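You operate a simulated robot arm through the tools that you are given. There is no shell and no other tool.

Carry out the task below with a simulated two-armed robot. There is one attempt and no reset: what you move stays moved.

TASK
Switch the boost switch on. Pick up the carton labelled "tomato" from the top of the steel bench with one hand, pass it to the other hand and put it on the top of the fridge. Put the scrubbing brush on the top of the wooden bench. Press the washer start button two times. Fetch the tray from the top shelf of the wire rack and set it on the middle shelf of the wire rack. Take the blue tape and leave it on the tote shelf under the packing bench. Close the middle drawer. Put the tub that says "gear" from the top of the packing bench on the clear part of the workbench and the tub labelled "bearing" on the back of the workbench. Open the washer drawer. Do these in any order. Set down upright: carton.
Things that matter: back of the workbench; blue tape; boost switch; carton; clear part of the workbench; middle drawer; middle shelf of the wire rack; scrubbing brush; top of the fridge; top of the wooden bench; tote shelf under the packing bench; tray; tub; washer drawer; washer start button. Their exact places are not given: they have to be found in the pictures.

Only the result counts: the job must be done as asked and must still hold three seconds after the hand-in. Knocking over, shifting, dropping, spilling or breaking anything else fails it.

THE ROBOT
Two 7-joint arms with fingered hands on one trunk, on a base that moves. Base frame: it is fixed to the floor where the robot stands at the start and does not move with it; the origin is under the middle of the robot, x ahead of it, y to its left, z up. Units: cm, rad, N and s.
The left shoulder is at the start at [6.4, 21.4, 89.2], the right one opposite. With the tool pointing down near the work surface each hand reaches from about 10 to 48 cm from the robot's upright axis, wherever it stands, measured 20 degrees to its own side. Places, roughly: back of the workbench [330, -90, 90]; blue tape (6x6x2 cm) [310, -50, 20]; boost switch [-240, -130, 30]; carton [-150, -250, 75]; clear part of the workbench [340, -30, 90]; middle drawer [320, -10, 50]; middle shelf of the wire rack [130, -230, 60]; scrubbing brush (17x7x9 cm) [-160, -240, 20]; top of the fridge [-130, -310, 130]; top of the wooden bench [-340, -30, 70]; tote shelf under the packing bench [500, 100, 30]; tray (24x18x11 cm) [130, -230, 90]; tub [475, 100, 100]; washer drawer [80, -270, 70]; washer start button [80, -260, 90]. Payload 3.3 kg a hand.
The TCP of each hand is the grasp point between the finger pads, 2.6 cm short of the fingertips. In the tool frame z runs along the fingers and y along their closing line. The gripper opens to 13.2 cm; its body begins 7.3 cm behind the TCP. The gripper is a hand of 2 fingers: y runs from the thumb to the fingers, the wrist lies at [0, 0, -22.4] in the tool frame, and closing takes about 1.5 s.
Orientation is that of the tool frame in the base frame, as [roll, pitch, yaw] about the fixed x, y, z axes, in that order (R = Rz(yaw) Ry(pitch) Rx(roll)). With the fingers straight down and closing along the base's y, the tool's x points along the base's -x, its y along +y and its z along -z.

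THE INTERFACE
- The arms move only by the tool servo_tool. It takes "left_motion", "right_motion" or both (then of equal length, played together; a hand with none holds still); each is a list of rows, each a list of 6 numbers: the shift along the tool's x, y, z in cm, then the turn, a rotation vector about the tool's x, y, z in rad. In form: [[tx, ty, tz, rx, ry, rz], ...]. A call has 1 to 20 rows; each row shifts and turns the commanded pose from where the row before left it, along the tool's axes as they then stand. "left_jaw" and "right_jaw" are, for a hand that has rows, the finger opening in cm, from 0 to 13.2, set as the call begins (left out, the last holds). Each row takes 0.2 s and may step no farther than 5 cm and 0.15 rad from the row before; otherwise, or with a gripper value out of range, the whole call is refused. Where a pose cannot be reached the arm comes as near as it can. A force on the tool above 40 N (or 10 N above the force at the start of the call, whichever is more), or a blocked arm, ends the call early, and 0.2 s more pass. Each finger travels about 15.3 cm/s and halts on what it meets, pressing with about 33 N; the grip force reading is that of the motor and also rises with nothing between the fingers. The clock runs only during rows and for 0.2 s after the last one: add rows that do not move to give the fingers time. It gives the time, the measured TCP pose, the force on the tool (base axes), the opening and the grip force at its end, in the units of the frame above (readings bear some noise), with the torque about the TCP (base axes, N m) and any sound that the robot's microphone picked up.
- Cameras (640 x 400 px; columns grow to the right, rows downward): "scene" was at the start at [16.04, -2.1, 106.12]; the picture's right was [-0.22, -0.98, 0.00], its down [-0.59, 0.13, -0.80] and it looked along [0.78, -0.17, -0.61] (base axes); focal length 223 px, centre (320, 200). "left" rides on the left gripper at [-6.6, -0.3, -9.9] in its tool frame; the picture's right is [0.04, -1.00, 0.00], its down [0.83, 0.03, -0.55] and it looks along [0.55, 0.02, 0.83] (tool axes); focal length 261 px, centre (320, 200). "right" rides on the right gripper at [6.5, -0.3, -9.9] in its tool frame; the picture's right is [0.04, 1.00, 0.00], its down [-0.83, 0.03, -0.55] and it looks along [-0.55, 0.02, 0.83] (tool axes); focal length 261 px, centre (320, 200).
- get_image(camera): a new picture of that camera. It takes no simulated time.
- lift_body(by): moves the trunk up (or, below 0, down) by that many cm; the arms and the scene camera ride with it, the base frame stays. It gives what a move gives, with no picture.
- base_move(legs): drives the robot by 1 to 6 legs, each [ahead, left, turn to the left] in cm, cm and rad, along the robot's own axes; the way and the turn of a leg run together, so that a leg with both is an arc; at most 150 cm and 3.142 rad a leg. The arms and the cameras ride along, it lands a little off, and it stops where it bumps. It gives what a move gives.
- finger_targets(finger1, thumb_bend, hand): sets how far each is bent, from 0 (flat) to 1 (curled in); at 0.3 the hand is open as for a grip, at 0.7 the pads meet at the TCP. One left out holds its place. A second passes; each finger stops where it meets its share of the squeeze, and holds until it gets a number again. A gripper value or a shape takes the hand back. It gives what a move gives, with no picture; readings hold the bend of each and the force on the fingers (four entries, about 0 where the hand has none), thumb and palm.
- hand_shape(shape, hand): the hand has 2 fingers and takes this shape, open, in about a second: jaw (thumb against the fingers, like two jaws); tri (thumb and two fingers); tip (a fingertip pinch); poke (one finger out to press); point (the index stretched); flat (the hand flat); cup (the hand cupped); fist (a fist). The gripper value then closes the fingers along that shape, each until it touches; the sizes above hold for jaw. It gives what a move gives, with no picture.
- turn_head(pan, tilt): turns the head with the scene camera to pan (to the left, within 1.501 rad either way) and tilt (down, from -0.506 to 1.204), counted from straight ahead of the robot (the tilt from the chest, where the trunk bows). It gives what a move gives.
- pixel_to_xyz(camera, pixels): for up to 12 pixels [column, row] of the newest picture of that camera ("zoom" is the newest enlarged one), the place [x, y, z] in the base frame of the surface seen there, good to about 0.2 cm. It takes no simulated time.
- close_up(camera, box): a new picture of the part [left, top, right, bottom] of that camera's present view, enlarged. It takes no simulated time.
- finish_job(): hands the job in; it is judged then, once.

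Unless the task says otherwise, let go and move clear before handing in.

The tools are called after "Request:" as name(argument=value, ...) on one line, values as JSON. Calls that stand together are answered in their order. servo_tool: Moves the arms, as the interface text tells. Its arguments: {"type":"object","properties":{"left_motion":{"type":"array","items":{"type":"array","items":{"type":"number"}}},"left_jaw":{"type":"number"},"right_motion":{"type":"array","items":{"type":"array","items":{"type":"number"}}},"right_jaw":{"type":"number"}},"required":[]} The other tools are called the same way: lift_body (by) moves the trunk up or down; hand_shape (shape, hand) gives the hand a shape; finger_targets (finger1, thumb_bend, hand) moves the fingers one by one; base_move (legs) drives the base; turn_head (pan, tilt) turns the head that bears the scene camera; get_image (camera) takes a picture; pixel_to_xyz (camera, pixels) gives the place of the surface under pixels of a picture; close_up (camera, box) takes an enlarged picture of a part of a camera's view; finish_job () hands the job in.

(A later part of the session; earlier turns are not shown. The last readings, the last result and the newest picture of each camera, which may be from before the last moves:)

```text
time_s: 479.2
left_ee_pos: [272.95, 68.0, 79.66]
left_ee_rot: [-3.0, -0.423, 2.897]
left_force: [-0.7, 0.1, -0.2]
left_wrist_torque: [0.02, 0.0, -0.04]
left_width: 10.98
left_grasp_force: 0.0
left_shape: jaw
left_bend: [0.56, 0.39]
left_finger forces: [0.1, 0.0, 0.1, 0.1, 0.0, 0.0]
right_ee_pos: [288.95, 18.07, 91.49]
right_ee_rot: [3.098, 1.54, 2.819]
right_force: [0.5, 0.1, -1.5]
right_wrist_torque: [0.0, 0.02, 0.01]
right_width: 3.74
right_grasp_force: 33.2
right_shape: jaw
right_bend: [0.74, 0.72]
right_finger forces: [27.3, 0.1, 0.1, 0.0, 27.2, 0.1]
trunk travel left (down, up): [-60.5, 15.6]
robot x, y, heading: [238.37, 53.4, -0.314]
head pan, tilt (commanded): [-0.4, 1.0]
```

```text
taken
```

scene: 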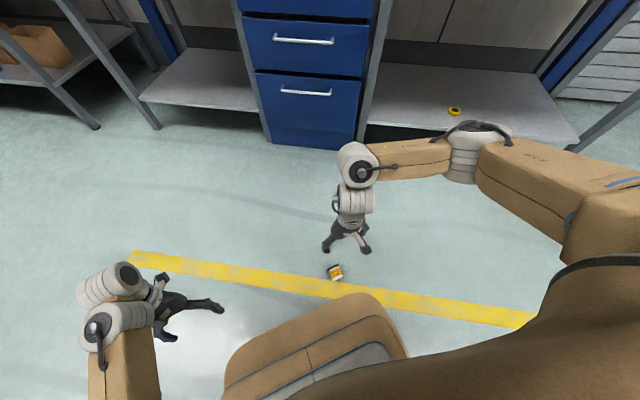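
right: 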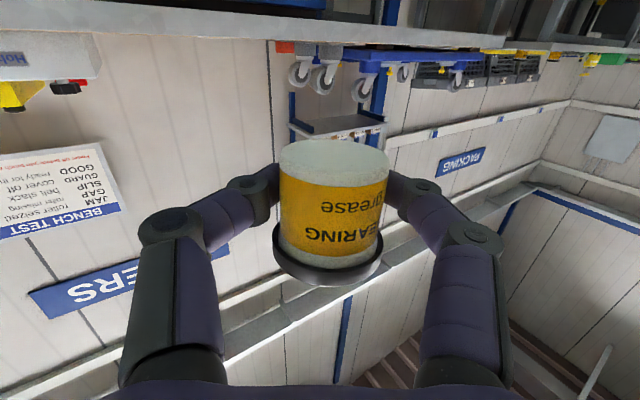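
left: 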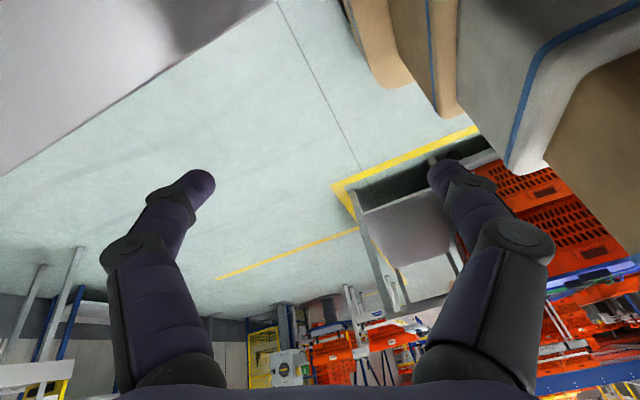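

The tub is upright again. Gently drive to the workbench's front edge at the clear part.

Request:
base_move(legs=[[0, 0, -0.546], [0, 48.5, 0], [38, 0, 0]])

Request:
get_image(camera="right")

Request:
turn_head(pan=-0.2, tilt=0.8)

Request:
get_image(camera="scene")

```text
time_s: 485.6
left_ee_pos: [337.62, 51.24, 79.71]
left_ee_rot: [-2.998, -0.425, 2.341]
left_force: [-0.3, -0.7, 0.6]
left_wrist_torque: [0.03, -0.01, 0.01]
left_width: 10.98
left_grasp_force: 0.1
left_shape: jaw
left_bend: [0.56, 0.39]
left_finger forces: [0.1, 0.0, 0.1, 0.0, 0.0, 0.0]
right_ee_pos: [324.76, 0.31, 91.37]
right_ee_rot: [3.09, 1.539, 2.256]
right_force: [-0.4, -0.1, -1.0]
right_wrist_torque: [0.0, -0.01, -0.01]
right_width: 3.74
right_grasp_force: 33.3
right_shape: jaw
right_bend: [0.74, 0.72]
right_finger forces: [27.1, 0.0, 0.0, 0.0, 27.1, 0.1]
trunk travel left (down, up): [-60.5, 15.6]
robot x, y, heading: [299.86, 57.07, -0.866]
head pan, tilt (commanded): [-0.4, 1.0]
```

```text
taken
```

right: 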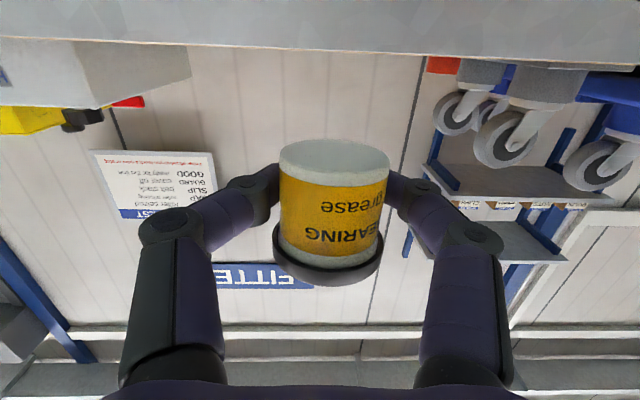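

```text
time_s: 486.4
left_ee_pos: [337.57, 51.33, 79.73]
left_ee_rot: [-2.998, -0.423, 2.341]
left_force: [0.4, -0.6, -0.4]
left_wrist_torque: [-0.03, 0.0, 0.01]
left_width: 10.98
left_grasp_force: 0.0
left_shape: jaw
left_bend: [0.56, 0.39]
left_finger forces: [0.1, 0.0, 0.0, 0.0, 0.0, 0.1]
right_ee_pos: [324.73, 0.35, 91.43]
right_ee_rot: [3.089, 1.539, 2.254]
right_force: [0.4, 0.8, -0.8]
right_wrist_torque: [0.05, 0.01, 0.02]
right_width: 3.71
right_grasp_force: 32.9
right_shape: jaw
right_bend: [0.74, 0.72]
right_finger forces: [27.1, 0.0, 0.0, 0.1, 27.0, 0.1]
trunk travel left (down, up): [-60.5, 15.6]
robot x, y, heading: [300.45, 57.25, -0.863]
head pan, tilt (commanded): [-0.201, 0.799]
```

```text
taken
```

scene: 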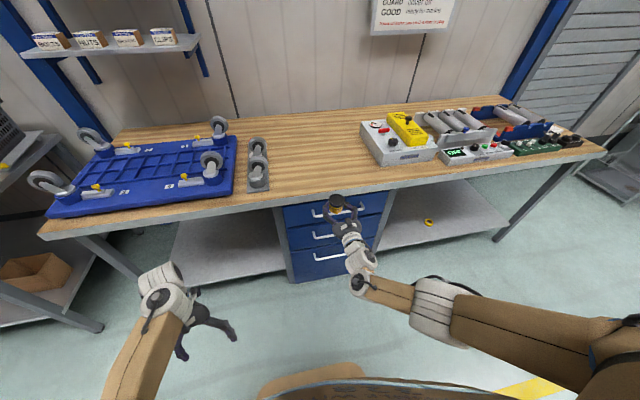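

Request:
base_move(legs=[[13, 0, 0]])

Request:
get_image(camera="right")

Request:
pixel_to_xyz(camera="right", pixels=[[335, 155], [310, 165], [360, 165], [330, 185], [330, 285], [300, 80], [300, 40], [335, 145]])

```text
time_s: 487.7
left_ee_pos: [346.32, 40.92, 79.7]
left_ee_rot: [-2.997, -0.425, 2.34]
left_force: [0.3, -0.3, -0.3]
left_wrist_torque: [0.04, 0.02, -0.01]
left_width: 11.01
left_grasp_force: 0.0
left_shape: jaw
left_bend: [0.56, 0.39]
left_finger forces: [0.0, 0.1, 0.0, 0.1, 0.0, 0.1]
right_ee_pos: [333.51, -9.83, 91.28]
right_ee_rot: [3.092, 1.538, 2.256]
right_force: [-0.6, 0.1, -2.4]
right_wrist_torque: [-0.02, 0.0, 0.01]
right_width: 3.71
right_grasp_force: 32.7
right_shape: jaw
right_bend: [0.74, 0.72]
right_finger forces: [27.2, 0.0, 0.1, 0.0, 27.0, 0.0]
trunk travel left (down, up): [-60.5, 15.6]
robot x, y, heading: [309.02, 46.68, -0.864]
head pan, tilt (commanded): [-0.201, 0.799]
```

```text
taken
```

right: 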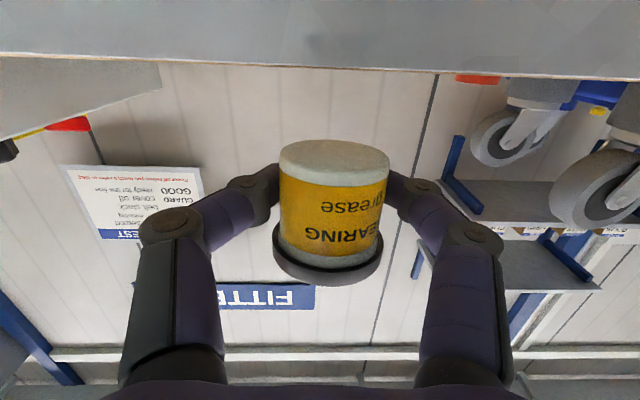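

```text
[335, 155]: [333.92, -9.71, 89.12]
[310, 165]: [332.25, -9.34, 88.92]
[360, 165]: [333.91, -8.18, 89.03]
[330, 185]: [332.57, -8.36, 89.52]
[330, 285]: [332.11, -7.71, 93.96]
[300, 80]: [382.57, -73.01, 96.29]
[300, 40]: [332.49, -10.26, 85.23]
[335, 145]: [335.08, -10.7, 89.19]
```

Request:
servo_tool(right_motion=[[0, 0, 2, 0, 0, 0], [0, 0, 2, 0, 0, 0], [1, 0, 0, 0, 0, 0], [1, 0, 0, 0, 0, 0], [0.5, 0, 0, 0, 0, 0], [0, 0, 0, 0, 0, 0]])

Request:
get_image(camera="right")

Request:
close_up(camera="scene", box=[270, 130, 430, 240])

```text
time_s: 489.1
left_ee_pos: [346.24, 41.04, 79.65]
left_ee_rot: [-3.0, -0.422, 2.341]
left_force: [0.7, 0.1, 0.7]
left_wrist_torque: [0.03, 0.02, 0.01]
left_width: 10.99
left_grasp_force: 0.0
left_shape: jaw
left_bend: [0.56, 0.39]
left_finger forces: [0.0, 0.0, 0.0, 0.1, 0.0, 0.0]
right_ee_pos: [334.89, -11.9, 90.26]
right_ee_rot: [3.058, 1.539, 2.225]
right_force: [-0.3, 0.4, -2.0]
right_wrist_torque: [0.01, 0.03, -0.01]
right_width: 3.69
right_grasp_force: 33.4
right_shape: jaw
right_bend: [0.74, 0.72]
right_finger forces: [27.3, 0.1, 0.0, 0.0, 27.2, 0.0]
right hand out of reach, approached as far as the arm can: row 2, 3, 4
trunk travel left (down, up): [-60.5, 15.6]
robot x, y, heading: [308.69, 46.53, -0.862]
head pan, tilt (commanded): [-0.201, 0.799]
```

```text
taken
```

right: 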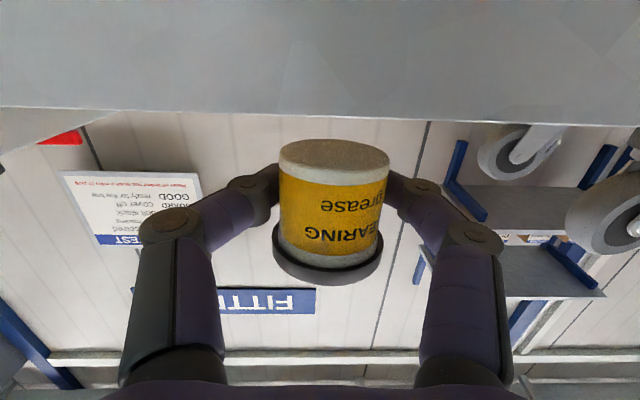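

```text
3.64 times, centred on (350, 185) of scene
```

zoom: 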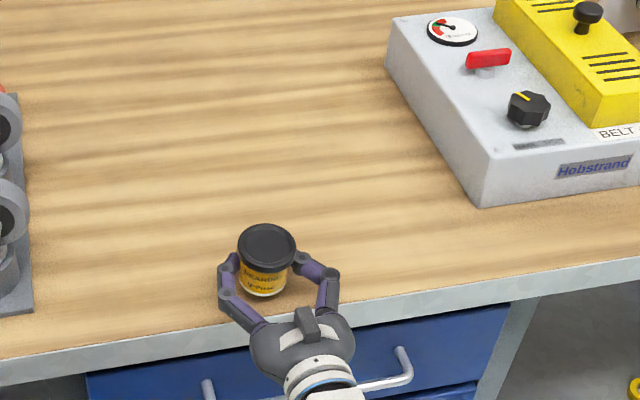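

Reach limit reached but the tub is over the bench (centre l ≈ 228). I'll lower with the trunk.

Request:
base_move(legs=[[1.5, 0, 0]])

Request:
lift_body(by=-1.7)

Request:
get_image(camera="right")

Request:
pixel_to_xyz(camera="right", pixels=[[310, 165], [360, 165], [330, 185], [330, 280], [335, 155]])

Request:
close_up(camera="scene", box=[290, 160, 390, 230])

Request:
pixel_to_xyz(camera="zoom", pixels=[[290, 150], [290, 180], [260, 165], [320, 165]])

```text
time_s: 489.8
left_ee_pos: [347.33, 39.75, 79.65]
left_ee_rot: [-3.0, -0.427, 2.339]
left_force: [0.2, -0.4, -0.4]
left_wrist_torque: [0.01, -0.01, 0.0]
left_width: 10.99
left_grasp_force: 0.1
left_shape: jaw
left_bend: [0.56, 0.39]
left_finger forces: [0.0, 0.0, 0.0, 0.0, 0.0, 0.0]
right_ee_pos: [335.94, -13.04, 90.19]
right_ee_rot: [3.07, 1.537, 2.234]
right_force: [0.3, -0.2, -2.2]
right_wrist_torque: [-0.02, 0.02, 0.04]
right_width: 3.69
right_grasp_force: 33.1
right_shape: jaw
right_bend: [0.74, 0.72]
right_finger forces: [27.3, 0.1, 0.0, 0.0, 27.2, 0.0]
trunk travel left (down, up): [-60.5, 15.6]
robot x, y, heading: [310.02, 45.84, -0.864]
head pan, tilt (commanded): [-0.201, 0.799]
```

```text
time_s: 490.5
left_ee_pos: [347.19, 40.04, 77.98]
left_ee_rot: [-2.999, -0.424, 2.342]
left_force: [-0.5, 0.8, 0.2]
left_wrist_torque: [0.02, -0.01, 0.02]
left_width: 10.99
left_grasp_force: 0.1
left_shape: jaw
left_bend: [0.56, 0.39]
left_finger forces: [0.0, 0.0, 0.0, 0.0, 0.0, 0.1]
right_ee_pos: [335.9, -13.07, 88.64]
right_ee_rot: [3.069, 1.538, 2.232]
right_force: [0.3, -0.1, -1.3]
right_wrist_torque: [0.0, 0.04, 0.01]
right_width: 3.68
right_grasp_force: 32.6
right_shape: jaw
right_bend: [0.74, 0.72]
right_finger forces: [27.3, 0.0, 0.0, 0.0, 27.2, 0.0]
trunk travel left (down, up): [-58.8, 17.3]
robot x, y, heading: [309.64, 45.49, -0.867]
head pan, tilt (commanded): [-0.201, 0.799]
```

```text
taken
```

right: 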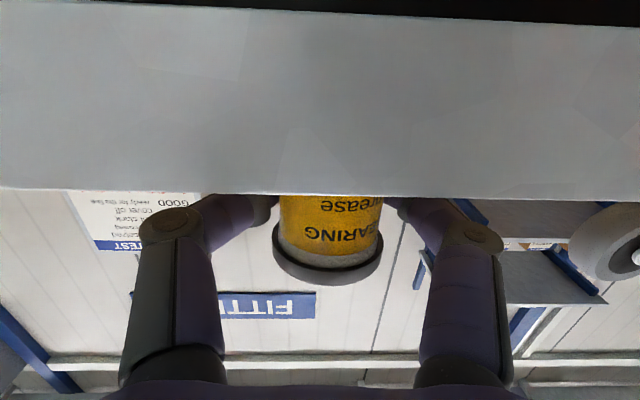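

```text
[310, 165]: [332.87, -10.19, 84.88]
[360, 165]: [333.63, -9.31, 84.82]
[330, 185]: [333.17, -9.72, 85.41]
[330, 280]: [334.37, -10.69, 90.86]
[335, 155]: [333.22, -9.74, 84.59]
```

```text
5.71 times, centred on (340, 195) of scene
```

zoom: 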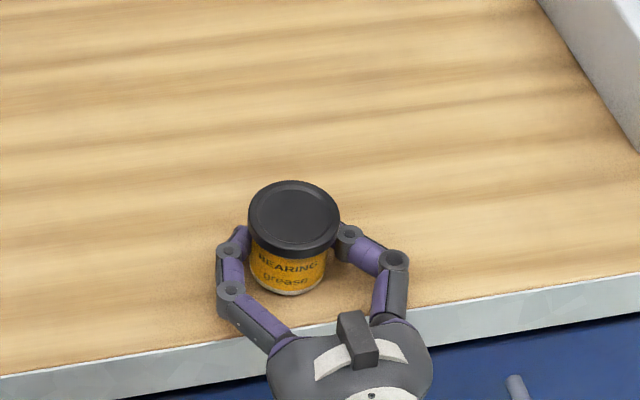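

```text
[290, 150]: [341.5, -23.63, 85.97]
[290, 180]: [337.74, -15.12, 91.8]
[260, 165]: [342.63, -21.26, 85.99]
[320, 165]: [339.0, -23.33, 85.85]
```

Request:
lift_body(by=-0.5)

Request:
close_up(camera="scene", box=[290, 160, 390, 230])

Request:
pixel_to_xyz(camera="zoom", pixels=[[293, 200], [293, 225], [265, 210], [325, 215], [290, 290]])

```text
time_s: 491.0
left_ee_pos: [347.37, 39.93, 77.44]
left_ee_rot: [-2.999, -0.424, 2.34]
left_force: [-0.1, 0.0, -0.7]
left_wrist_torque: [0.01, -0.02, -0.01]
left_width: 10.97
left_grasp_force: 0.1
left_shape: jaw
left_bend: [0.56, 0.39]
left_finger forces: [0.0, 0.0, 0.1, 0.0, 0.0, 0.0]
right_ee_pos: [335.92, -12.98, 88.05]
right_ee_rot: [3.058, 1.541, 2.222]
right_force: [0.8, -1.5, 2.1]
right_wrist_torque: [-0.02, 0.0, 0.0]
right_width: 3.69
right_grasp_force: 33.2
right_shape: jaw
right_bend: [0.74, 0.72]
right_finger forces: [27.4, 0.1, 0.0, 0.0, 27.4, 0.0]
trunk travel left (down, up): [-58.3, 17.8]
robot x, y, heading: [310.08, 45.62, -0.864]
head pan, tilt (commanded): [-0.201, 0.799]
```

```text
5.71 times, centred on (340, 195) of scene
```

zoom: 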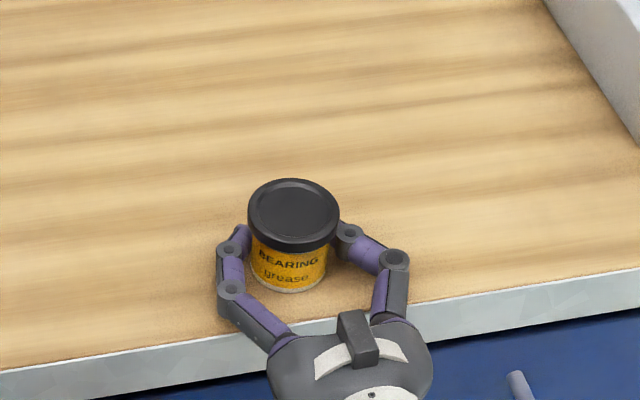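

```text
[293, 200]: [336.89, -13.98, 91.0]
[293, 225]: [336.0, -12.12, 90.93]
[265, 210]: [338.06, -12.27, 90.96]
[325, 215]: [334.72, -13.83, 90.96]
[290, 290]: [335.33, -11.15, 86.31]
```

The tub stands on the bench (lid level at z 91.0, contact force +2 N). I'll release it here.

Request:
servo_tool(right_motion=[[0, 0, 0, 0, 0, 0], [0, 0, 0, 0, 0, 0], [0, 0, 0, 0, 0, 0], [0, 0, 0, 0, 0, 0]], right_jaw=8)

Request:
servo_tool(right_motion=[[-0.3, 0, -2, 0, 0, 0], [0, 0, -3, 0, 0, 0], [0, 0, -3, 0, 0, 0], [0, 0, -3, 0, 0, 0]])

Request:
close_up(camera="scene", box=[270, 130, 430, 240])

Request:
pixel_to_xyz(camera="zoom", pixels=[[265, 240], [245, 240], [285, 240], [265, 285], [265, 225]])

```text
time_s: 492.0
left_ee_pos: [347.33, 39.93, 77.39]
left_ee_rot: [-2.999, -0.425, 2.339]
left_force: [-0.4, 0.2, -0.2]
left_wrist_torque: [-0.01, 0.02, -0.02]
left_width: 10.97
left_grasp_force: 0.1
left_shape: jaw
left_bend: [0.56, 0.39]
left_finger forces: [0.0, 0.0, 0.0, 0.0, 0.1, 0.0]
right_ee_pos: [335.92, -13.05, 88.05]
right_ee_rot: [3.07, 1.537, 2.235]
right_force: [0.9, -0.8, -1.1]
right_wrist_torque: [-0.01, 0.04, 0.01]
right_width: 7.97
right_grasp_force: 0.0
right_shape: jaw
right_bend: [0.71, 0.71]
right_finger forces: [0.0, 0.1, 0.0, 0.0, 0.1, 0.0]
trunk travel left (down, up): [-58.3, 17.8]
robot x, y, heading: [310.17, 45.52, -0.863]
head pan, tilt (commanded): [-0.201, 0.799]
```

```text
time_s: 493.0
left_ee_pos: [347.3, 39.85, 77.58]
left_ee_rot: [-2.998, -0.424, 2.341]
left_force: [-0.3, 0.0, 0.3]
left_wrist_torque: [-0.01, 0.01, -0.04]
left_width: 11.0
left_grasp_force: 0.1
left_shape: jaw
left_bend: [0.56, 0.39]
left_finger forces: [0.0, 0.0, 0.1, 0.1, 0.0, 0.0]
right_ee_pos: [328.35, -4.74, 88.74]
right_ee_rot: [3.049, 1.541, 2.216]
right_force: [0.1, 0.1, -0.1]
right_wrist_torque: [-0.02, -0.02, -0.01]
right_width: 7.97
right_grasp_force: 0.1
right_shape: jaw
right_bend: [0.71, 0.71]
right_finger forces: [0.0, 0.0, 0.1, 0.0, 0.0, 0.0]
trunk travel left (down, up): [-58.3, 17.8]
robot x, y, heading: [309.9, 45.52, -0.868]
head pan, tilt (commanded): [-0.201, 0.799]
```

```text
3.64 times, centred on (350, 185) of scene
```

zoom: 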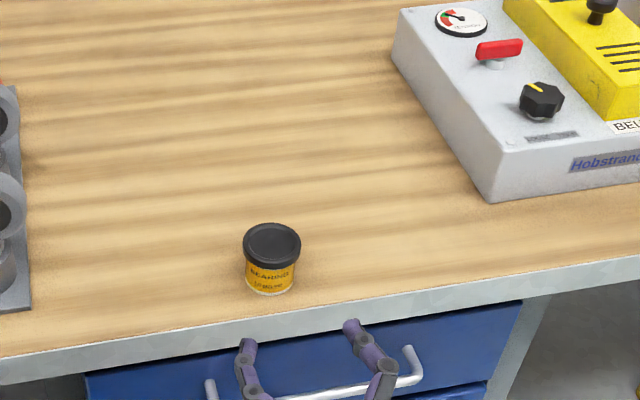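

```text
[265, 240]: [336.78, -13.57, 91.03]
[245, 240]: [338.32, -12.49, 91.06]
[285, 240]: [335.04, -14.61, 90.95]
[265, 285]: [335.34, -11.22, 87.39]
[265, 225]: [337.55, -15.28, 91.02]
```

BEARING stands upright on the clear part at (336.7, −13.5). I'll now prepare the sideways stance with an empty hand: back off, pitch the right hand 60° down and swing that arm out to the right.

Request:
base_move(legs=[[-40, 0, 0]])

Request:
servo_tool(right_motion=[[0, 0, 0, 0, 0.15, 0], [0, 0, 0, 0, 0.15, 0], [0, 0, 0, 0, 0.15, 0], [0, 0, 0, 0, 0.15, 0], [0, 0, 0, 0, 0.15, 0], [0, 0, 0, 0, 0.15, 0], [0, 0, 0, 0, 0.147, 0]])

Request:
servo_tool(right_motion=[[0, -4.7, 0, 0.055, 0, 0.0953], [0, -4.7, 0, 0.055, 0, 0.0953], [0, -4.7, 0, 0.055, 0, 0.0953], [0, -4.7, 0, 0.055, 0, 0.0953], [0, -4.7, 0, 0.055, 0, 0.0953], [0, -4.7, 0, 0.055, 0, 0.0953], [0, -4.7, 0, 0.055, 0, 0.0953], [0, -4.7, 0, 0.055, 0, 0.0953], [0, -4.7, 0, 0.055, 0, 0.0953], [0, -4.7, 0, 0.055, 0, 0.0953], [0, -4.7, 0, 0.055, 0, 0.0953], [0, -4.7, 0, 0.055, 0, 0.0953], [0, -4.7, 0, 0.055, 0, 0.0953], [0, -4.7, 0, 0.055, 0, 0.0953]])

```text
time_s: 495.5
left_ee_pos: [321.27, 70.37, 77.69]
left_ee_rot: [-3.0, -0.423, 2.339]
left_force: [-0.8, 0.2, -0.5]
left_wrist_torque: [-0.08, 0.01, 0.05]
left_width: 10.97
left_grasp_force: 0.0
left_shape: jaw
left_bend: [0.56, 0.39]
left_finger forces: [0.0, 0.1, 0.0, 0.0, 0.0, 0.1]
right_ee_pos: [302.27, 25.86, 88.79]
right_ee_rot: [3.067, 1.54, 2.231]
right_force: [-0.3, 0.1, -0.4]
right_wrist_torque: [-0.04, 0.0, 0.01]
right_width: 7.95
right_grasp_force: 0.1
right_shape: jaw
right_bend: [0.71, 0.71]
right_finger forces: [0.1, 0.0, 0.0, 0.0, 0.0, 0.1]
trunk travel left (down, up): [-58.3, 17.8]
robot x, y, heading: [283.84, 75.7, -0.865]
head pan, tilt (commanded): [-0.201, 0.799]
```

```text
time_s: 497.1
left_ee_pos: [321.42, 70.43, 77.43]
left_ee_rot: [-2.999, -0.426, 2.338]
left_force: [-0.6, -0.1, -0.7]
left_wrist_torque: [0.0, 0.0, 0.04]
left_width: 11.0
left_grasp_force: 0.0
left_shape: jaw
left_bend: [0.56, 0.39]
left_finger forces: [0.1, 0.1, 0.1, 0.0, 0.0, 0.1]
right_ee_pos: [302.5, 25.74, 88.61]
right_ee_rot: [3.141, 0.491, 2.305]
right_force: [0.0, -0.9, 0.1]
right_wrist_torque: [0.02, 0.04, 0.01]
right_width: 7.97
right_grasp_force: 0.0
right_shape: jaw
right_bend: [0.71, 0.71]
right_finger forces: [0.0, 0.0, 0.1, 0.0, 0.0, 0.1]
trunk travel left (down, up): [-58.3, 17.8]
robot x, y, heading: [284.09, 75.89, -0.863]
head pan, tilt (commanded): [-0.201, 0.799]
```

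```text
time_s: 500.1
left_ee_pos: [321.28, 70.41, 77.48]
left_ee_rot: [-2.998, -0.423, 2.339]
left_force: [0.3, 0.7, -0.5]
left_wrist_torque: [-0.04, 0.0, -0.03]
left_width: 11.0
left_grasp_force: 0.0
left_shape: jaw
left_bend: [0.56, 0.39]
left_finger forces: [0.1, 0.1, 0.1, 0.0, 0.0, 0.1]
right_ee_pos: [242.75, 24.74, 89.8]
right_ee_rot: [-3.107, 0.519, 0.78]
right_force: [0.8, 0.2, -0.3]
right_wrist_torque: [-0.01, 0.0, 0.0]
right_width: 7.99
right_grasp_force: 0.1
right_shape: jaw
right_bend: [0.71, 0.71]
right_finger forces: [0.0, 0.0, 0.2, 0.0, 0.1, 0.1]
trunk travel left (down, up): [-58.3, 17.8]
robot x, y, heading: [284.15, 76.19, -0.866]
head pan, tilt (commanded): [-0.201, 0.799]
```

Request:
servo_tool(right_motion=[[-3.46, 0, 2.0, 0, 0, 0], [-3.46, 0, 2.0, 0, 0, 0], [-3.46, 0, 2.0, 0, 0, 0], [0, 0, 0, 0, 0, 0]])

Request:
lift_body(by=15)

Request:
base_move(legs=[[0, 0, 1.5]])

Request:
turn_head(pan=-1.3, tilt=0.6)

Request:
get_image(camera="scene")

Request:
get_image(camera="right")

```text
time_s: 501.1
left_ee_pos: [321.26, 70.39, 77.58]
left_ee_rot: [-2.998, -0.425, 2.338]
left_force: [0.1, -0.1, 1.0]
left_wrist_torque: [-0.05, -0.01, 0.01]
left_width: 10.95
left_grasp_force: 0.1
left_shape: jaw
left_bend: [0.56, 0.39]
left_finger forces: [0.0, 0.0, 0.0, 0.0, 0.1, 0.1]
right_ee_pos: [233.96, 16.29, 89.95]
right_ee_rot: [-3.108, 0.52, 0.782]
right_force: [-0.3, -0.1, -0.6]
right_wrist_torque: [-0.01, 0.01, 0.0]
right_width: 7.97
right_grasp_force: 0.1
right_shape: jaw
right_bend: [0.71, 0.71]
right_finger forces: [0.0, 0.1, 0.1, 0.0, 0.0, 0.0]
trunk travel left (down, up): [-58.3, 17.8]
robot x, y, heading: [284.27, 76.38, -0.869]
head pan, tilt (commanded): [-0.201, 0.799]
```

```text
time_s: 502.9
left_ee_pos: [321.37, 70.42, 92.57]
left_ee_rot: [-2.998, -0.423, 2.339]
left_force: [0.0, -0.2, -0.3]
left_wrist_torque: [0.03, -0.01, -0.02]
left_width: 11.01
left_grasp_force: 0.0
left_shape: jaw
left_bend: [0.56, 0.39]
left_finger forces: [0.0, 0.0, 0.0, 0.0, 0.0, 0.1]
right_ee_pos: [234.37, 16.36, 104.68]
right_ee_rot: [-3.107, 0.521, 0.779]
right_force: [0.1, -0.4, 0.0]
right_wrist_torque: [0.01, 0.03, 0.01]
right_width: 7.97
right_grasp_force: 0.1
right_shape: jaw
right_bend: [0.71, 0.71]
right_finger forces: [0.0, 0.0, 0.0, 0.1, 0.0, 0.1]
trunk travel left (down, up): [-73.3, 2.8]
robot x, y, heading: [284.57, 76.32, -0.868]
head pan, tilt (commanded): [-0.201, 0.799]
```

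```text
time_s: 506.8
left_ee_pos: [294.2, 112.39, 92.54]
left_ee_rot: [-3.0, -0.423, -2.492]
left_force: [-0.1, -0.3, -0.7]
left_wrist_torque: [-0.01, -0.02, 0.04]
left_width: 10.96
left_grasp_force: 0.1
left_shape: jaw
left_bend: [0.56, 0.39]
left_finger forces: [0.0, 0.0, 0.0, 0.0, 0.0, 0.0]
right_ee_pos: [337.62, 19.59, 104.92]
right_ee_rot: [-3.107, 0.52, 2.234]
right_force: [-0.9, 0.3, 0.1]
right_wrist_torque: [0.01, 0.0, 0.0]
right_width: 7.95
right_grasp_force: 0.0
right_shape: jaw
right_bend: [0.71, 0.71]
right_finger forces: [0.0, 0.0, 0.1, 0.1, 0.1, 0.0]
trunk travel left (down, up): [-73.3, 2.8]
robot x, y, heading: [283.85, 75.89, 0.584]
head pan, tilt (commanded): [-0.201, 0.799]
```

```text
time_s: 508.2
left_ee_pos: [294.21, 112.45, 92.5]
left_ee_rot: [-2.999, -0.423, -2.491]
left_force: [-0.8, -0.6, -0.3]
left_wrist_torque: [0.01, 0.0, 0.0]
left_width: 11.0
left_grasp_force: 0.1
left_shape: jaw
left_bend: [0.56, 0.39]
left_finger forces: [0.0, 0.0, 0.0, 0.0, 0.0, 0.1]
right_ee_pos: [337.62, 19.65, 104.71]
right_ee_rot: [-3.105, 0.52, 2.232]
right_force: [-0.3, -0.1, -0.1]
right_wrist_torque: [-0.01, -0.03, -0.02]
right_width: 7.95
right_grasp_force: 0.0
right_shape: jaw
right_bend: [0.71, 0.71]
right_finger forces: [0.1, 0.0, 0.0, 0.0, 0.0, 0.0]
trunk travel left (down, up): [-73.3, 2.8]
robot x, y, heading: [283.69, 76.28, 0.581]
head pan, tilt (commanded): [-1.3, 0.6]
```

```text
taken
```

scene: 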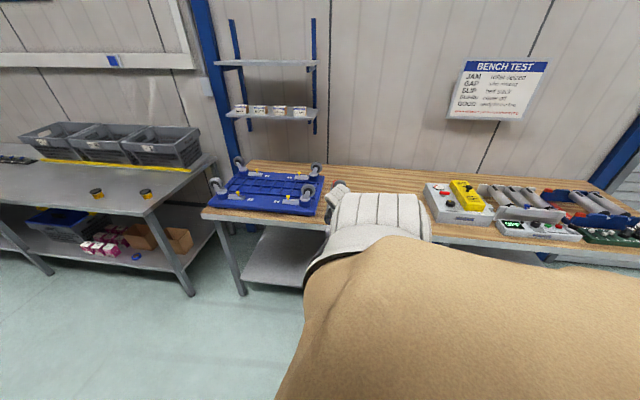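

```text
taken
```

right: 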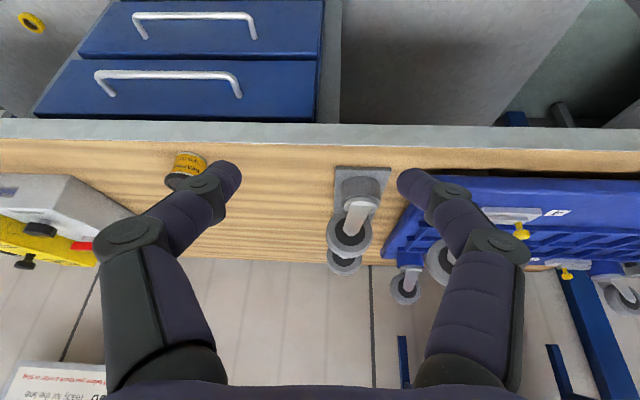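

The arm now reaches sideways over the bench. I'll drive so that the hand comes above the BEARING tub (seen at (187,165) in the hand picture).

Request:
base_move(legs=[[-19.1, 0, 0], [0, -25, 0]])

Request:
get_image(camera="right")

Request:
pixel_to_xyz(camera="right", pixels=[[320, 100], [320, 120], [320, 80], [230, 172], [405, 178]])

```text
time_s: 511.1
left_ee_pos: [291.8, 80.99, 92.56]
left_ee_rot: [-3.002, -0.424, -2.492]
left_force: [0.8, 0.3, -0.1]
left_wrist_torque: [0.03, -0.02, -0.01]
left_width: 10.98
left_grasp_force: 0.0
left_shape: jaw
left_bend: [0.56, 0.39]
left_finger forces: [0.0, 0.1, 0.0, 0.0, 0.1, 0.0]
right_ee_pos: [335.07, -11.76, 104.74]
right_ee_rot: [-3.108, 0.519, 2.234]
right_force: [0.4, -0.1, 0.0]
right_wrist_torque: [0.03, -0.03, 0.01]
right_width: 7.95
right_grasp_force: 0.1
right_shape: jaw
right_bend: [0.71, 0.71]
right_finger forces: [0.0, 0.0, 0.1, 0.0, 0.0, 0.0]
trunk travel left (down, up): [-73.3, 2.8]
robot x, y, heading: [281.69, 44.96, 0.582]
head pan, tilt (commanded): [-1.3, 0.6]
```

```text
taken
```

right: 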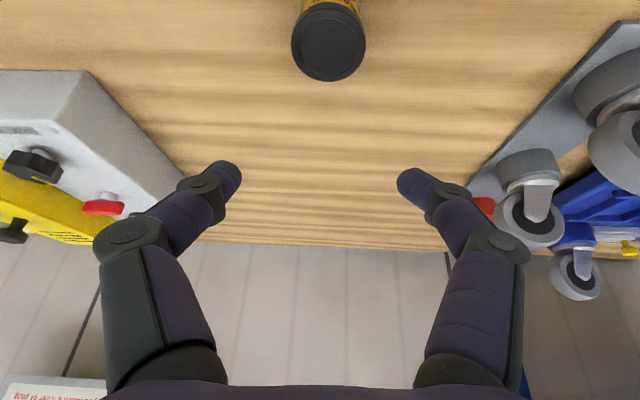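

```text
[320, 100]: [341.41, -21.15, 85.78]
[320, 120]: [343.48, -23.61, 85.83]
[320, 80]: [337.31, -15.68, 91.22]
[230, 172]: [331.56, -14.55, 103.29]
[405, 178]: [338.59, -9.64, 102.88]
```

Request:
servo_tool(right_motion=[[-0.95, 0.2, 0.55, 0, 0, 0], [0, 0, 0, 0, 0, 0]], right_jaw=8)

Request:
lift_body(by=-9)

Request:
get_image(camera="right")

Request:
pixel_to_xyz(camera="right", pixels=[[325, 100], [325, 130], [325, 60], [222, 170], [412, 176], [290, 110], [360, 110]])

```text
time_s: 511.7
left_ee_pos: [291.66, 80.99, 92.39]
left_ee_rot: [-2.998, -0.424, -2.492]
left_force: [0.7, -0.6, -1.0]
left_wrist_torque: [-0.01, -0.02, 0.04]
left_width: 10.97
left_grasp_force: 0.1
left_shape: jaw
left_bend: [0.56, 0.39]
left_finger forces: [0.1, 0.0, 0.1, 0.1, 0.0, 0.0]
right_ee_pos: [335.84, -12.61, 104.62]
right_ee_rot: [-3.107, 0.519, 2.234]
right_force: [0.2, -0.6, -0.9]
right_wrist_torque: [0.01, 0.03, 0.02]
right_width: 7.96
right_grasp_force: 0.0
right_shape: jaw
right_bend: [0.71, 0.71]
right_finger forces: [0.1, 0.1, 0.0, 0.0, 0.0, 0.0]
trunk travel left (down, up): [-73.3, 2.8]
robot x, y, heading: [281.5, 44.84, 0.584]
head pan, tilt (commanded): [-1.3, 0.6]
```

```text
time_s: 513.0
left_ee_pos: [291.65, 81.11, 83.45]
left_ee_rot: [-2.999, -0.424, -2.494]
left_force: [1.2, 0.1, -0.3]
left_wrist_torque: [0.0, 0.02, -0.02]
left_width: 11.0
left_grasp_force: 0.0
left_shape: jaw
left_bend: [0.56, 0.39]
left_finger forces: [0.0, 0.0, 0.0, 0.0, 0.1, 0.1]
right_ee_pos: [335.84, -12.61, 95.74]
right_ee_rot: [-3.106, 0.52, 2.234]
right_force: [-0.5, -0.5, -0.2]
right_wrist_torque: [-0.03, -0.01, -0.02]
right_width: 7.97
right_grasp_force: 0.0
right_shape: jaw
right_bend: [0.71, 0.71]
right_finger forces: [0.0, 0.0, 0.0, 0.1, 0.0, 0.0]
trunk travel left (down, up): [-64.3, 11.8]
robot x, y, heading: [281.29, 44.78, 0.589]
head pan, tilt (commanded): [-1.3, 0.6]
```

```text
taken
```

right: 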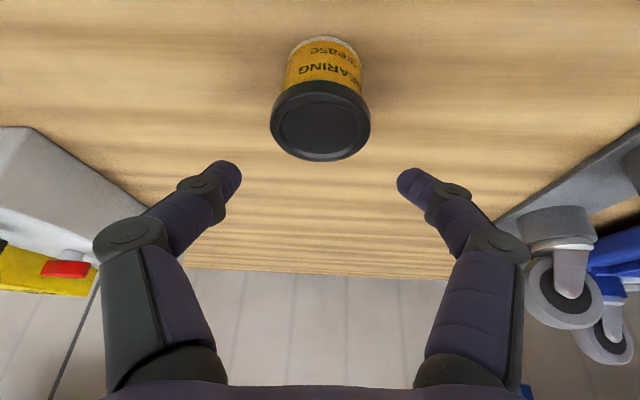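

```text
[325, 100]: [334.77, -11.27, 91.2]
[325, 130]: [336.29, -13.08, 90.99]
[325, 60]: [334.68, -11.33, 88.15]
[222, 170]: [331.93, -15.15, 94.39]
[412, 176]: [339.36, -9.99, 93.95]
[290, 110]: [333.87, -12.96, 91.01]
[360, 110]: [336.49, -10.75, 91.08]
```

Request:
servo_tool(right_motion=[[-0.6, 0.1, 0.35, 0, 0, 0], [0, 0, 0, 0, 0, 0]])

Request:
lift_body(by=-4.7)

Request:
get_image(camera="right")

Request:
pixel_to_xyz(camera="right", pixels=[[222, 170], [412, 176], [215, 163], [418, 168], [320, 180]])

```text
time_s: 513.6
left_ee_pos: [291.64, 81.04, 83.42]
left_ee_rot: [-2.997, -0.424, -2.494]
left_force: [-0.1, 0.7, 0.0]
left_wrist_torque: [0.03, 0.02, 0.0]
left_width: 10.97
left_grasp_force: 0.1
left_shape: jaw
left_bend: [0.56, 0.39]
left_finger forces: [0.1, 0.0, 0.1, 0.0, 0.0, 0.0]
right_ee_pos: [336.26, -13.04, 95.76]
right_ee_rot: [-3.105, 0.52, 2.234]
right_force: [-0.3, 0.6, 0.0]
right_wrist_torque: [-0.03, -0.01, 0.03]
right_width: 7.97
right_grasp_force: 0.0
right_shape: jaw
right_bend: [0.71, 0.71]
right_finger forces: [0.0, 0.0, 0.0, 0.0, 0.1, 0.1]
trunk travel left (down, up): [-64.3, 11.8]
robot x, y, heading: [282.07, 44.52, 0.58]
head pan, tilt (commanded): [-1.3, 0.6]
```

```text
time_s: 514.5
left_ee_pos: [291.73, 81.05, 78.9]
left_ee_rot: [-3.0, -0.424, -2.492]
left_force: [-0.6, 0.2, 0.3]
left_wrist_torque: [0.0, 0.0, 0.02]
left_width: 10.97
left_grasp_force: 0.0
left_shape: jaw
left_bend: [0.56, 0.39]
left_finger forces: [0.0, 0.0, 0.0, 0.0, 0.1, 0.0]
right_ee_pos: [336.37, -13.06, 91.01]
right_ee_rot: [-3.108, 0.522, 2.233]
right_force: [-0.1, 0.0, -0.3]
right_wrist_torque: [0.0, 0.0, -0.01]
right_width: 7.97
right_grasp_force: 0.1
right_shape: jaw
right_bend: [0.71, 0.71]
right_finger forces: [0.0, 0.1, 0.0, 0.0, 0.0, 0.0]
trunk travel left (down, up): [-59.6, 16.5]
robot x, y, heading: [281.7, 44.55, 0.59]
head pan, tilt (commanded): [-1.3, 0.6]
```

```text
taken
```

right: 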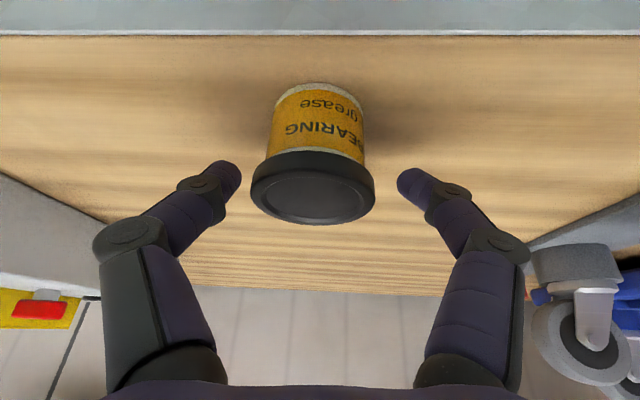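

```text
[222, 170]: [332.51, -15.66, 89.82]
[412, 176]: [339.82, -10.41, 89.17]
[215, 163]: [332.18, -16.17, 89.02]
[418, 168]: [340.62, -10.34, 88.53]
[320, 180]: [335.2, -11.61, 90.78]
```

Request:
lift_body(by=-0.5)

Request:
servo_tool(right_motion=[[0, 0, 0, 0, 0, 0], [0, 0, 0, 0, 0, 0], [0, 0, 0, 0, 0, 0], [0, 0, 0, 0, 0, 0], [0, 0, 0, 0, 0, 0], [0, 0, 0, 0, 0, 0]], right_jaw=0)

Request:
get_image(camera="right")

```text
time_s: 515.0
left_ee_pos: [291.64, 81.14, 78.32]
left_ee_rot: [-2.999, -0.424, -2.492]
left_force: [0.1, -0.7, -0.9]
left_wrist_torque: [0.0, 0.01, -0.01]
left_width: 10.99
left_grasp_force: 0.0
left_shape: jaw
left_bend: [0.56, 0.39]
left_finger forces: [0.0, 0.0, 0.1, 0.0, 0.0, 0.1]
right_ee_pos: [336.31, -13.11, 90.45]
right_ee_rot: [-3.108, 0.522, 2.235]
right_force: [0.6, 1.1, -0.3]
right_wrist_torque: [-0.01, -0.02, -0.02]
right_width: 7.97
right_grasp_force: 0.0
right_shape: jaw
right_bend: [0.71, 0.71]
right_finger forces: [0.1, 0.1, 0.1, 0.0, 0.0, 0.0]
trunk travel left (down, up): [-59.1, 17.0]
robot x, y, heading: [281.63, 44.68, 0.587]
head pan, tilt (commanded): [-1.3, 0.6]
```

```text
time_s: 516.4
left_ee_pos: [291.78, 81.06, 78.26]
left_ee_rot: [-2.998, -0.424, -2.492]
left_force: [-0.2, -0.1, -0.1]
left_wrist_torque: [0.01, 0.03, -0.02]
left_width: 10.97
left_grasp_force: 0.0
left_shape: jaw
left_bend: [0.56, 0.39]
left_finger forces: [0.1, 0.1, 0.1, 0.1, 0.0, 0.0]
right_ee_pos: [336.36, -13.03, 90.48]
right_ee_rot: [-3.105, 0.521, 2.233]
right_force: [0.2, 0.3, 0.0]
right_wrist_torque: [0.01, -0.02, 0.04]
right_width: 3.98
right_grasp_force: 33.0
right_shape: jaw
right_bend: [0.74, 0.71]
right_finger forces: [28.4, 0.0, 0.0, 0.1, 29.5, 0.0]
trunk travel left (down, up): [-59.1, 17.0]
robot x, y, heading: [281.43, 44.5, 0.586]
head pan, tilt (commanded): [-1.3, 0.6]
```

```text
taken
```

right: 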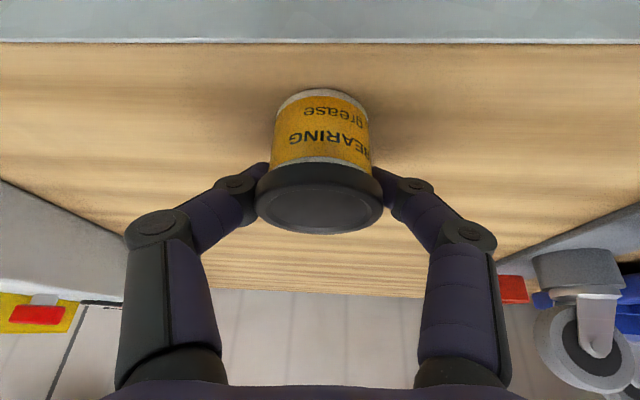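

The grip is just under the lid (29 N). I'll lift with the trunk and check that it stays put.

Request:
lift_body(by=16.5)

Request:
get_image(camera="right")

Request:
base_move(legs=[[0, -30, 0]])

Request:
get_image(camera="right")

```text
time_s: 518.3
left_ee_pos: [291.77, 81.09, 94.78]
left_ee_rot: [-3.001, -0.423, -2.491]
left_force: [0.1, 0.2, -0.3]
left_wrist_torque: [0.03, 0.02, 0.03]
left_width: 11.01
left_grasp_force: 0.0
left_shape: jaw
left_bend: [0.56, 0.39]
left_finger forces: [0.0, 0.0, 0.0, 0.1, 0.0, 0.1]
right_ee_pos: [336.24, -13.08, 106.94]
right_ee_rot: [-3.107, 0.519, 2.235]
right_force: [0.8, -0.1, -2.5]
right_wrist_torque: [0.04, 0.04, 0.0]
right_width: 3.94
right_grasp_force: 33.7
right_shape: jaw
right_bend: [0.74, 0.71]
right_finger forces: [28.5, 0.0, 0.1, 0.1, 29.5, 0.0]
trunk travel left (down, up): [-75.6, 0.5]
robot x, y, heading: [281.69, 44.9, 0.584]
head pan, tilt (commanded): [-1.3, 0.6]
```

```text
taken
```

right: 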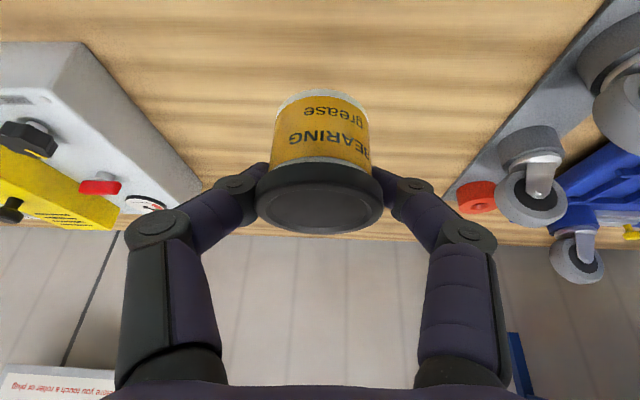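

```text
time_s: 520.3
left_ee_pos: [308.48, 55.83, 94.75]
left_ee_rot: [-3.0, -0.423, -2.503]
left_force: [-0.1, -0.7, -0.2]
left_wrist_torque: [0.0, -0.01, 0.01]
left_width: 11.0
left_grasp_force: 0.1
left_shape: jaw
left_bend: [0.56, 0.39]
left_finger forces: [0.0, 0.0, 0.0, 0.1, 0.0, 0.0]
right_ee_pos: [352.16, -38.79, 106.89]
right_ee_rot: [-3.106, 0.518, 2.224]
right_force: [-0.2, -0.1, -0.7]
right_wrist_torque: [0.01, 0.01, 0.03]
right_width: 3.97
right_grasp_force: 33.6
right_shape: jaw
right_bend: [0.74, 0.71]
right_finger forces: [28.4, 0.0, 0.0, 0.0, 29.6, 0.0]
trunk travel left (down, up): [-75.6, 0.5]
robot x, y, heading: [297.62, 19.59, 0.573]
head pan, tilt (commanded): [-1.3, 0.6]
```

```text
taken
```

right: 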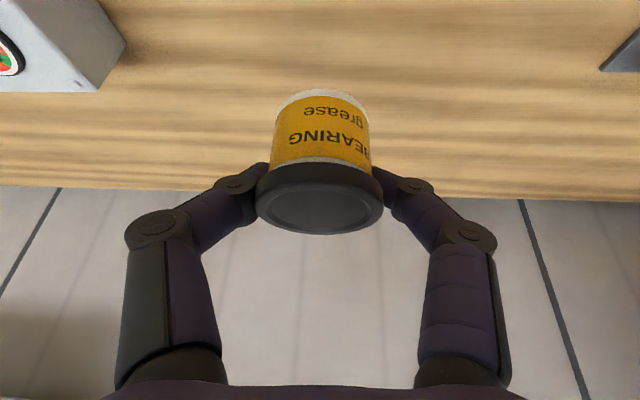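

Request:
base_move(legs=[[0, -14, 0.02], [-42, 0, 0]])

Request:
get_image(camera="right")

Request:
turn_head(pan=-1.3, tilt=0.7)

Request:
get_image(camera="scene")

```text
time_s: 523.9
left_ee_pos: [280.32, 20.8, 94.77]
left_ee_rot: [-3.0, -0.423, -2.487]
left_force: [0.5, -0.3, -0.7]
left_wrist_torque: [0.01, 0.01, -0.02]
left_width: 10.95
left_grasp_force: 0.0
left_shape: jaw
left_bend: [0.56, 0.39]
left_finger forces: [0.0, 0.0, 0.0, 0.0, 0.1, 0.0]
right_ee_pos: [325.55, -73.17, 106.92]
right_ee_rot: [-3.108, 0.519, 2.238]
right_force: [0.2, -1.2, -1.2]
right_wrist_torque: [-0.01, -0.03, 0.01]
right_width: 3.95
right_grasp_force: 33.3
right_shape: jaw
right_bend: [0.74, 0.71]
right_finger forces: [28.4, 0.1, 0.0, 0.0, 29.7, 0.0]
trunk travel left (down, up): [-75.6, 0.5]
robot x, y, heading: [270.45, -15.25, 0.592]
head pan, tilt (commanded): [-1.3, 0.6]
```

```text
taken
```

right: 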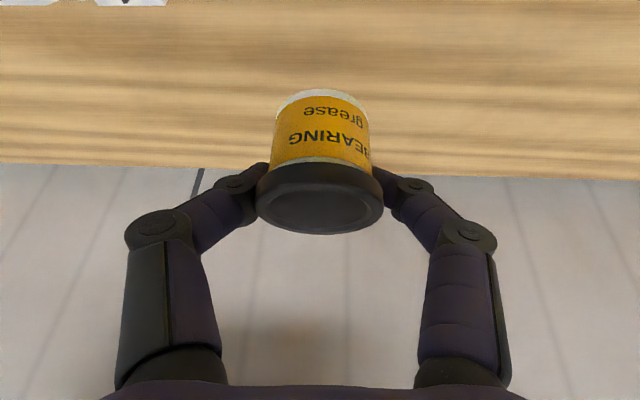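

```text
time_s: 524.5
left_ee_pos: [280.48, 20.86, 94.76]
left_ee_rot: [-2.999, -0.424, -2.486]
left_force: [-0.4, 0.1, 0.1]
left_wrist_torque: [0.01, -0.02, 0.01]
left_width: 10.95
left_grasp_force: 0.0
left_shape: jaw
left_bend: [0.56, 0.39]
left_finger forces: [0.1, 0.0, 0.0, 0.0, 0.1, 0.0]
right_ee_pos: [325.6, -73.0, 107.1]
right_ee_rot: [-3.105, 0.52, 2.238]
right_force: [-0.4, 0.1, -1.4]
right_wrist_torque: [0.02, -0.03, 0.03]
right_width: 4.0
right_grasp_force: 33.4
right_shape: jaw
right_bend: [0.74, 0.71]
right_finger forces: [28.4, 0.1, 0.1, 0.0, 29.6, 0.1]
trunk travel left (down, up): [-75.6, 0.5]
robot x, y, heading: [270.24, -15.6, 0.593]
head pan, tilt (commanded): [-1.3, 0.7]
```

```text
taken
```

scene: 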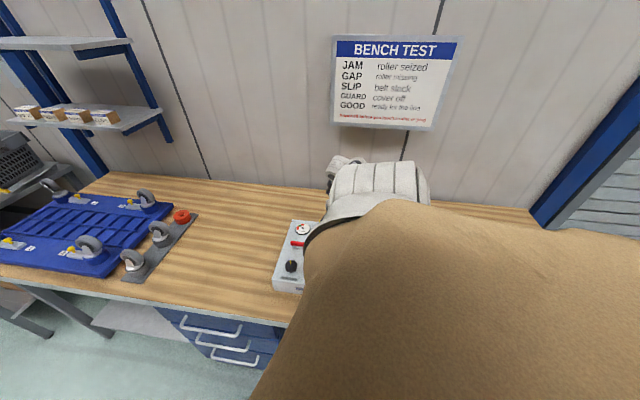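

Request:
base_move(legs=[[0, -11, 0.01]])

Request:
get_image(camera="right")

Request:
pixel_to_xyz(camera="right", pixels=[[320, 60], [200, 60], [450, 60], [320, 130], [450, 140], [180, 130], [320, 200]])

```text
time_s: 525.7
left_ee_pos: [286.31, 11.7, 94.79]
left_ee_rot: [-3.0, -0.424, -2.477]
left_force: [0.3, -0.7, 0.7]
left_wrist_torque: [-0.02, -0.04, -0.01]
left_width: 11.01
left_grasp_force: 0.2
left_shape: jaw
left_bend: [0.56, 0.39]
left_finger forces: [0.0, 0.1, 0.0, 0.1, 0.0, 0.0]
right_ee_pos: [332.35, -81.6, 106.88]
right_ee_rot: [-3.106, 0.517, 2.25]
right_force: [-0.3, -0.3, -0.5]
right_wrist_torque: [-0.01, 0.02, -0.01]
right_width: 3.96
right_grasp_force: 33.7
right_shape: jaw
right_bend: [0.74, 0.71]
right_finger forces: [28.4, 0.0, 0.1, 0.1, 29.6, 0.0]
trunk travel left (down, up): [-75.6, 0.5]
robot x, y, heading: [276.63, -24.57, 0.603]
head pan, tilt (commanded): [-1.3, 0.7]
```

```text
taken
```

right: 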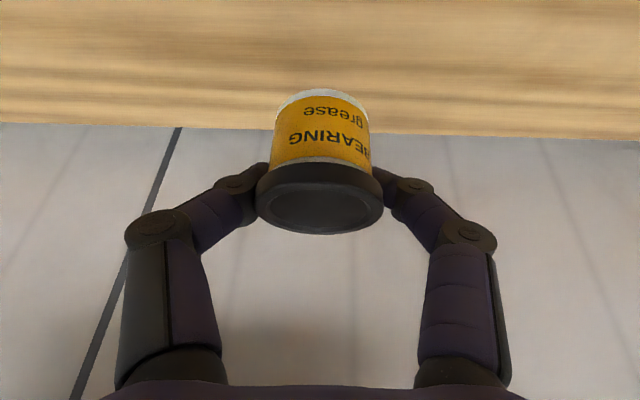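

```text
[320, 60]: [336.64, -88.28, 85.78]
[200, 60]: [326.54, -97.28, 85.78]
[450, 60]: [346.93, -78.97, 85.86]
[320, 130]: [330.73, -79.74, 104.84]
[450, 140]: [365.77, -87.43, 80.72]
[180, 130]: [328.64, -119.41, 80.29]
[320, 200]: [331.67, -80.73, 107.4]
```

The tub is over the back strip at about (333, −82), right by the stated centre. Lowering with the trunk.

Request:
lift_body(by=-14.5)

Request:
get_image(camera="right")

Request:
pixel_to_xyz(camera="right", pixels=[[320, 190], [320, 215], [320, 90], [320, 82], [320, 60]])

```text
time_s: 527.4
left_ee_pos: [286.24, 11.87, 80.31]
left_ee_rot: [-2.998, -0.424, -2.476]
left_force: [-1.0, 0.1, 0.2]
left_wrist_torque: [-0.02, -0.04, 0.01]
left_width: 11.0
left_grasp_force: 0.2
left_shape: jaw
left_bend: [0.56, 0.39]
left_finger forces: [0.0, 0.0, 0.0, 0.0, 0.1, 0.0]
right_ee_pos: [332.44, -81.47, 92.5]
right_ee_rot: [-3.107, 0.518, 2.25]
right_force: [-1.0, -0.6, -1.6]
right_wrist_torque: [-0.02, -0.01, 0.01]
right_width: 3.98
right_grasp_force: 32.8
right_shape: jaw
right_bend: [0.74, 0.71]
right_finger forces: [28.4, 0.1, 0.0, 0.1, 29.6, 0.0]
trunk travel left (down, up): [-61.1, 15.0]
robot x, y, heading: [276.73, -24.82, 0.6]
head pan, tilt (commanded): [-1.3, 0.7]
```

```text
taken
```

right: 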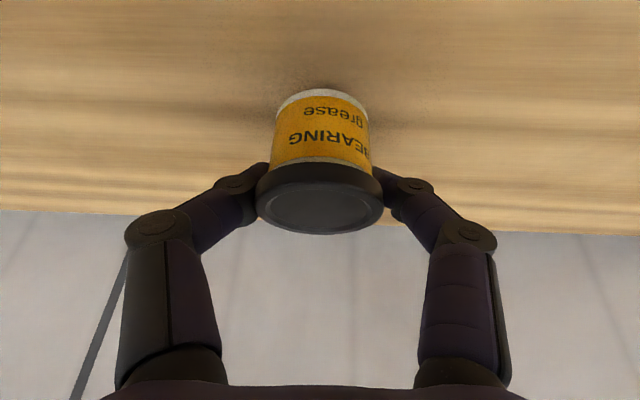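

```text
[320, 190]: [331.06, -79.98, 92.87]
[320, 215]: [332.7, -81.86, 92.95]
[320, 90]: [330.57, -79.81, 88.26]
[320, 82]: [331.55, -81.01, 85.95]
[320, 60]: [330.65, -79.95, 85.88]
```

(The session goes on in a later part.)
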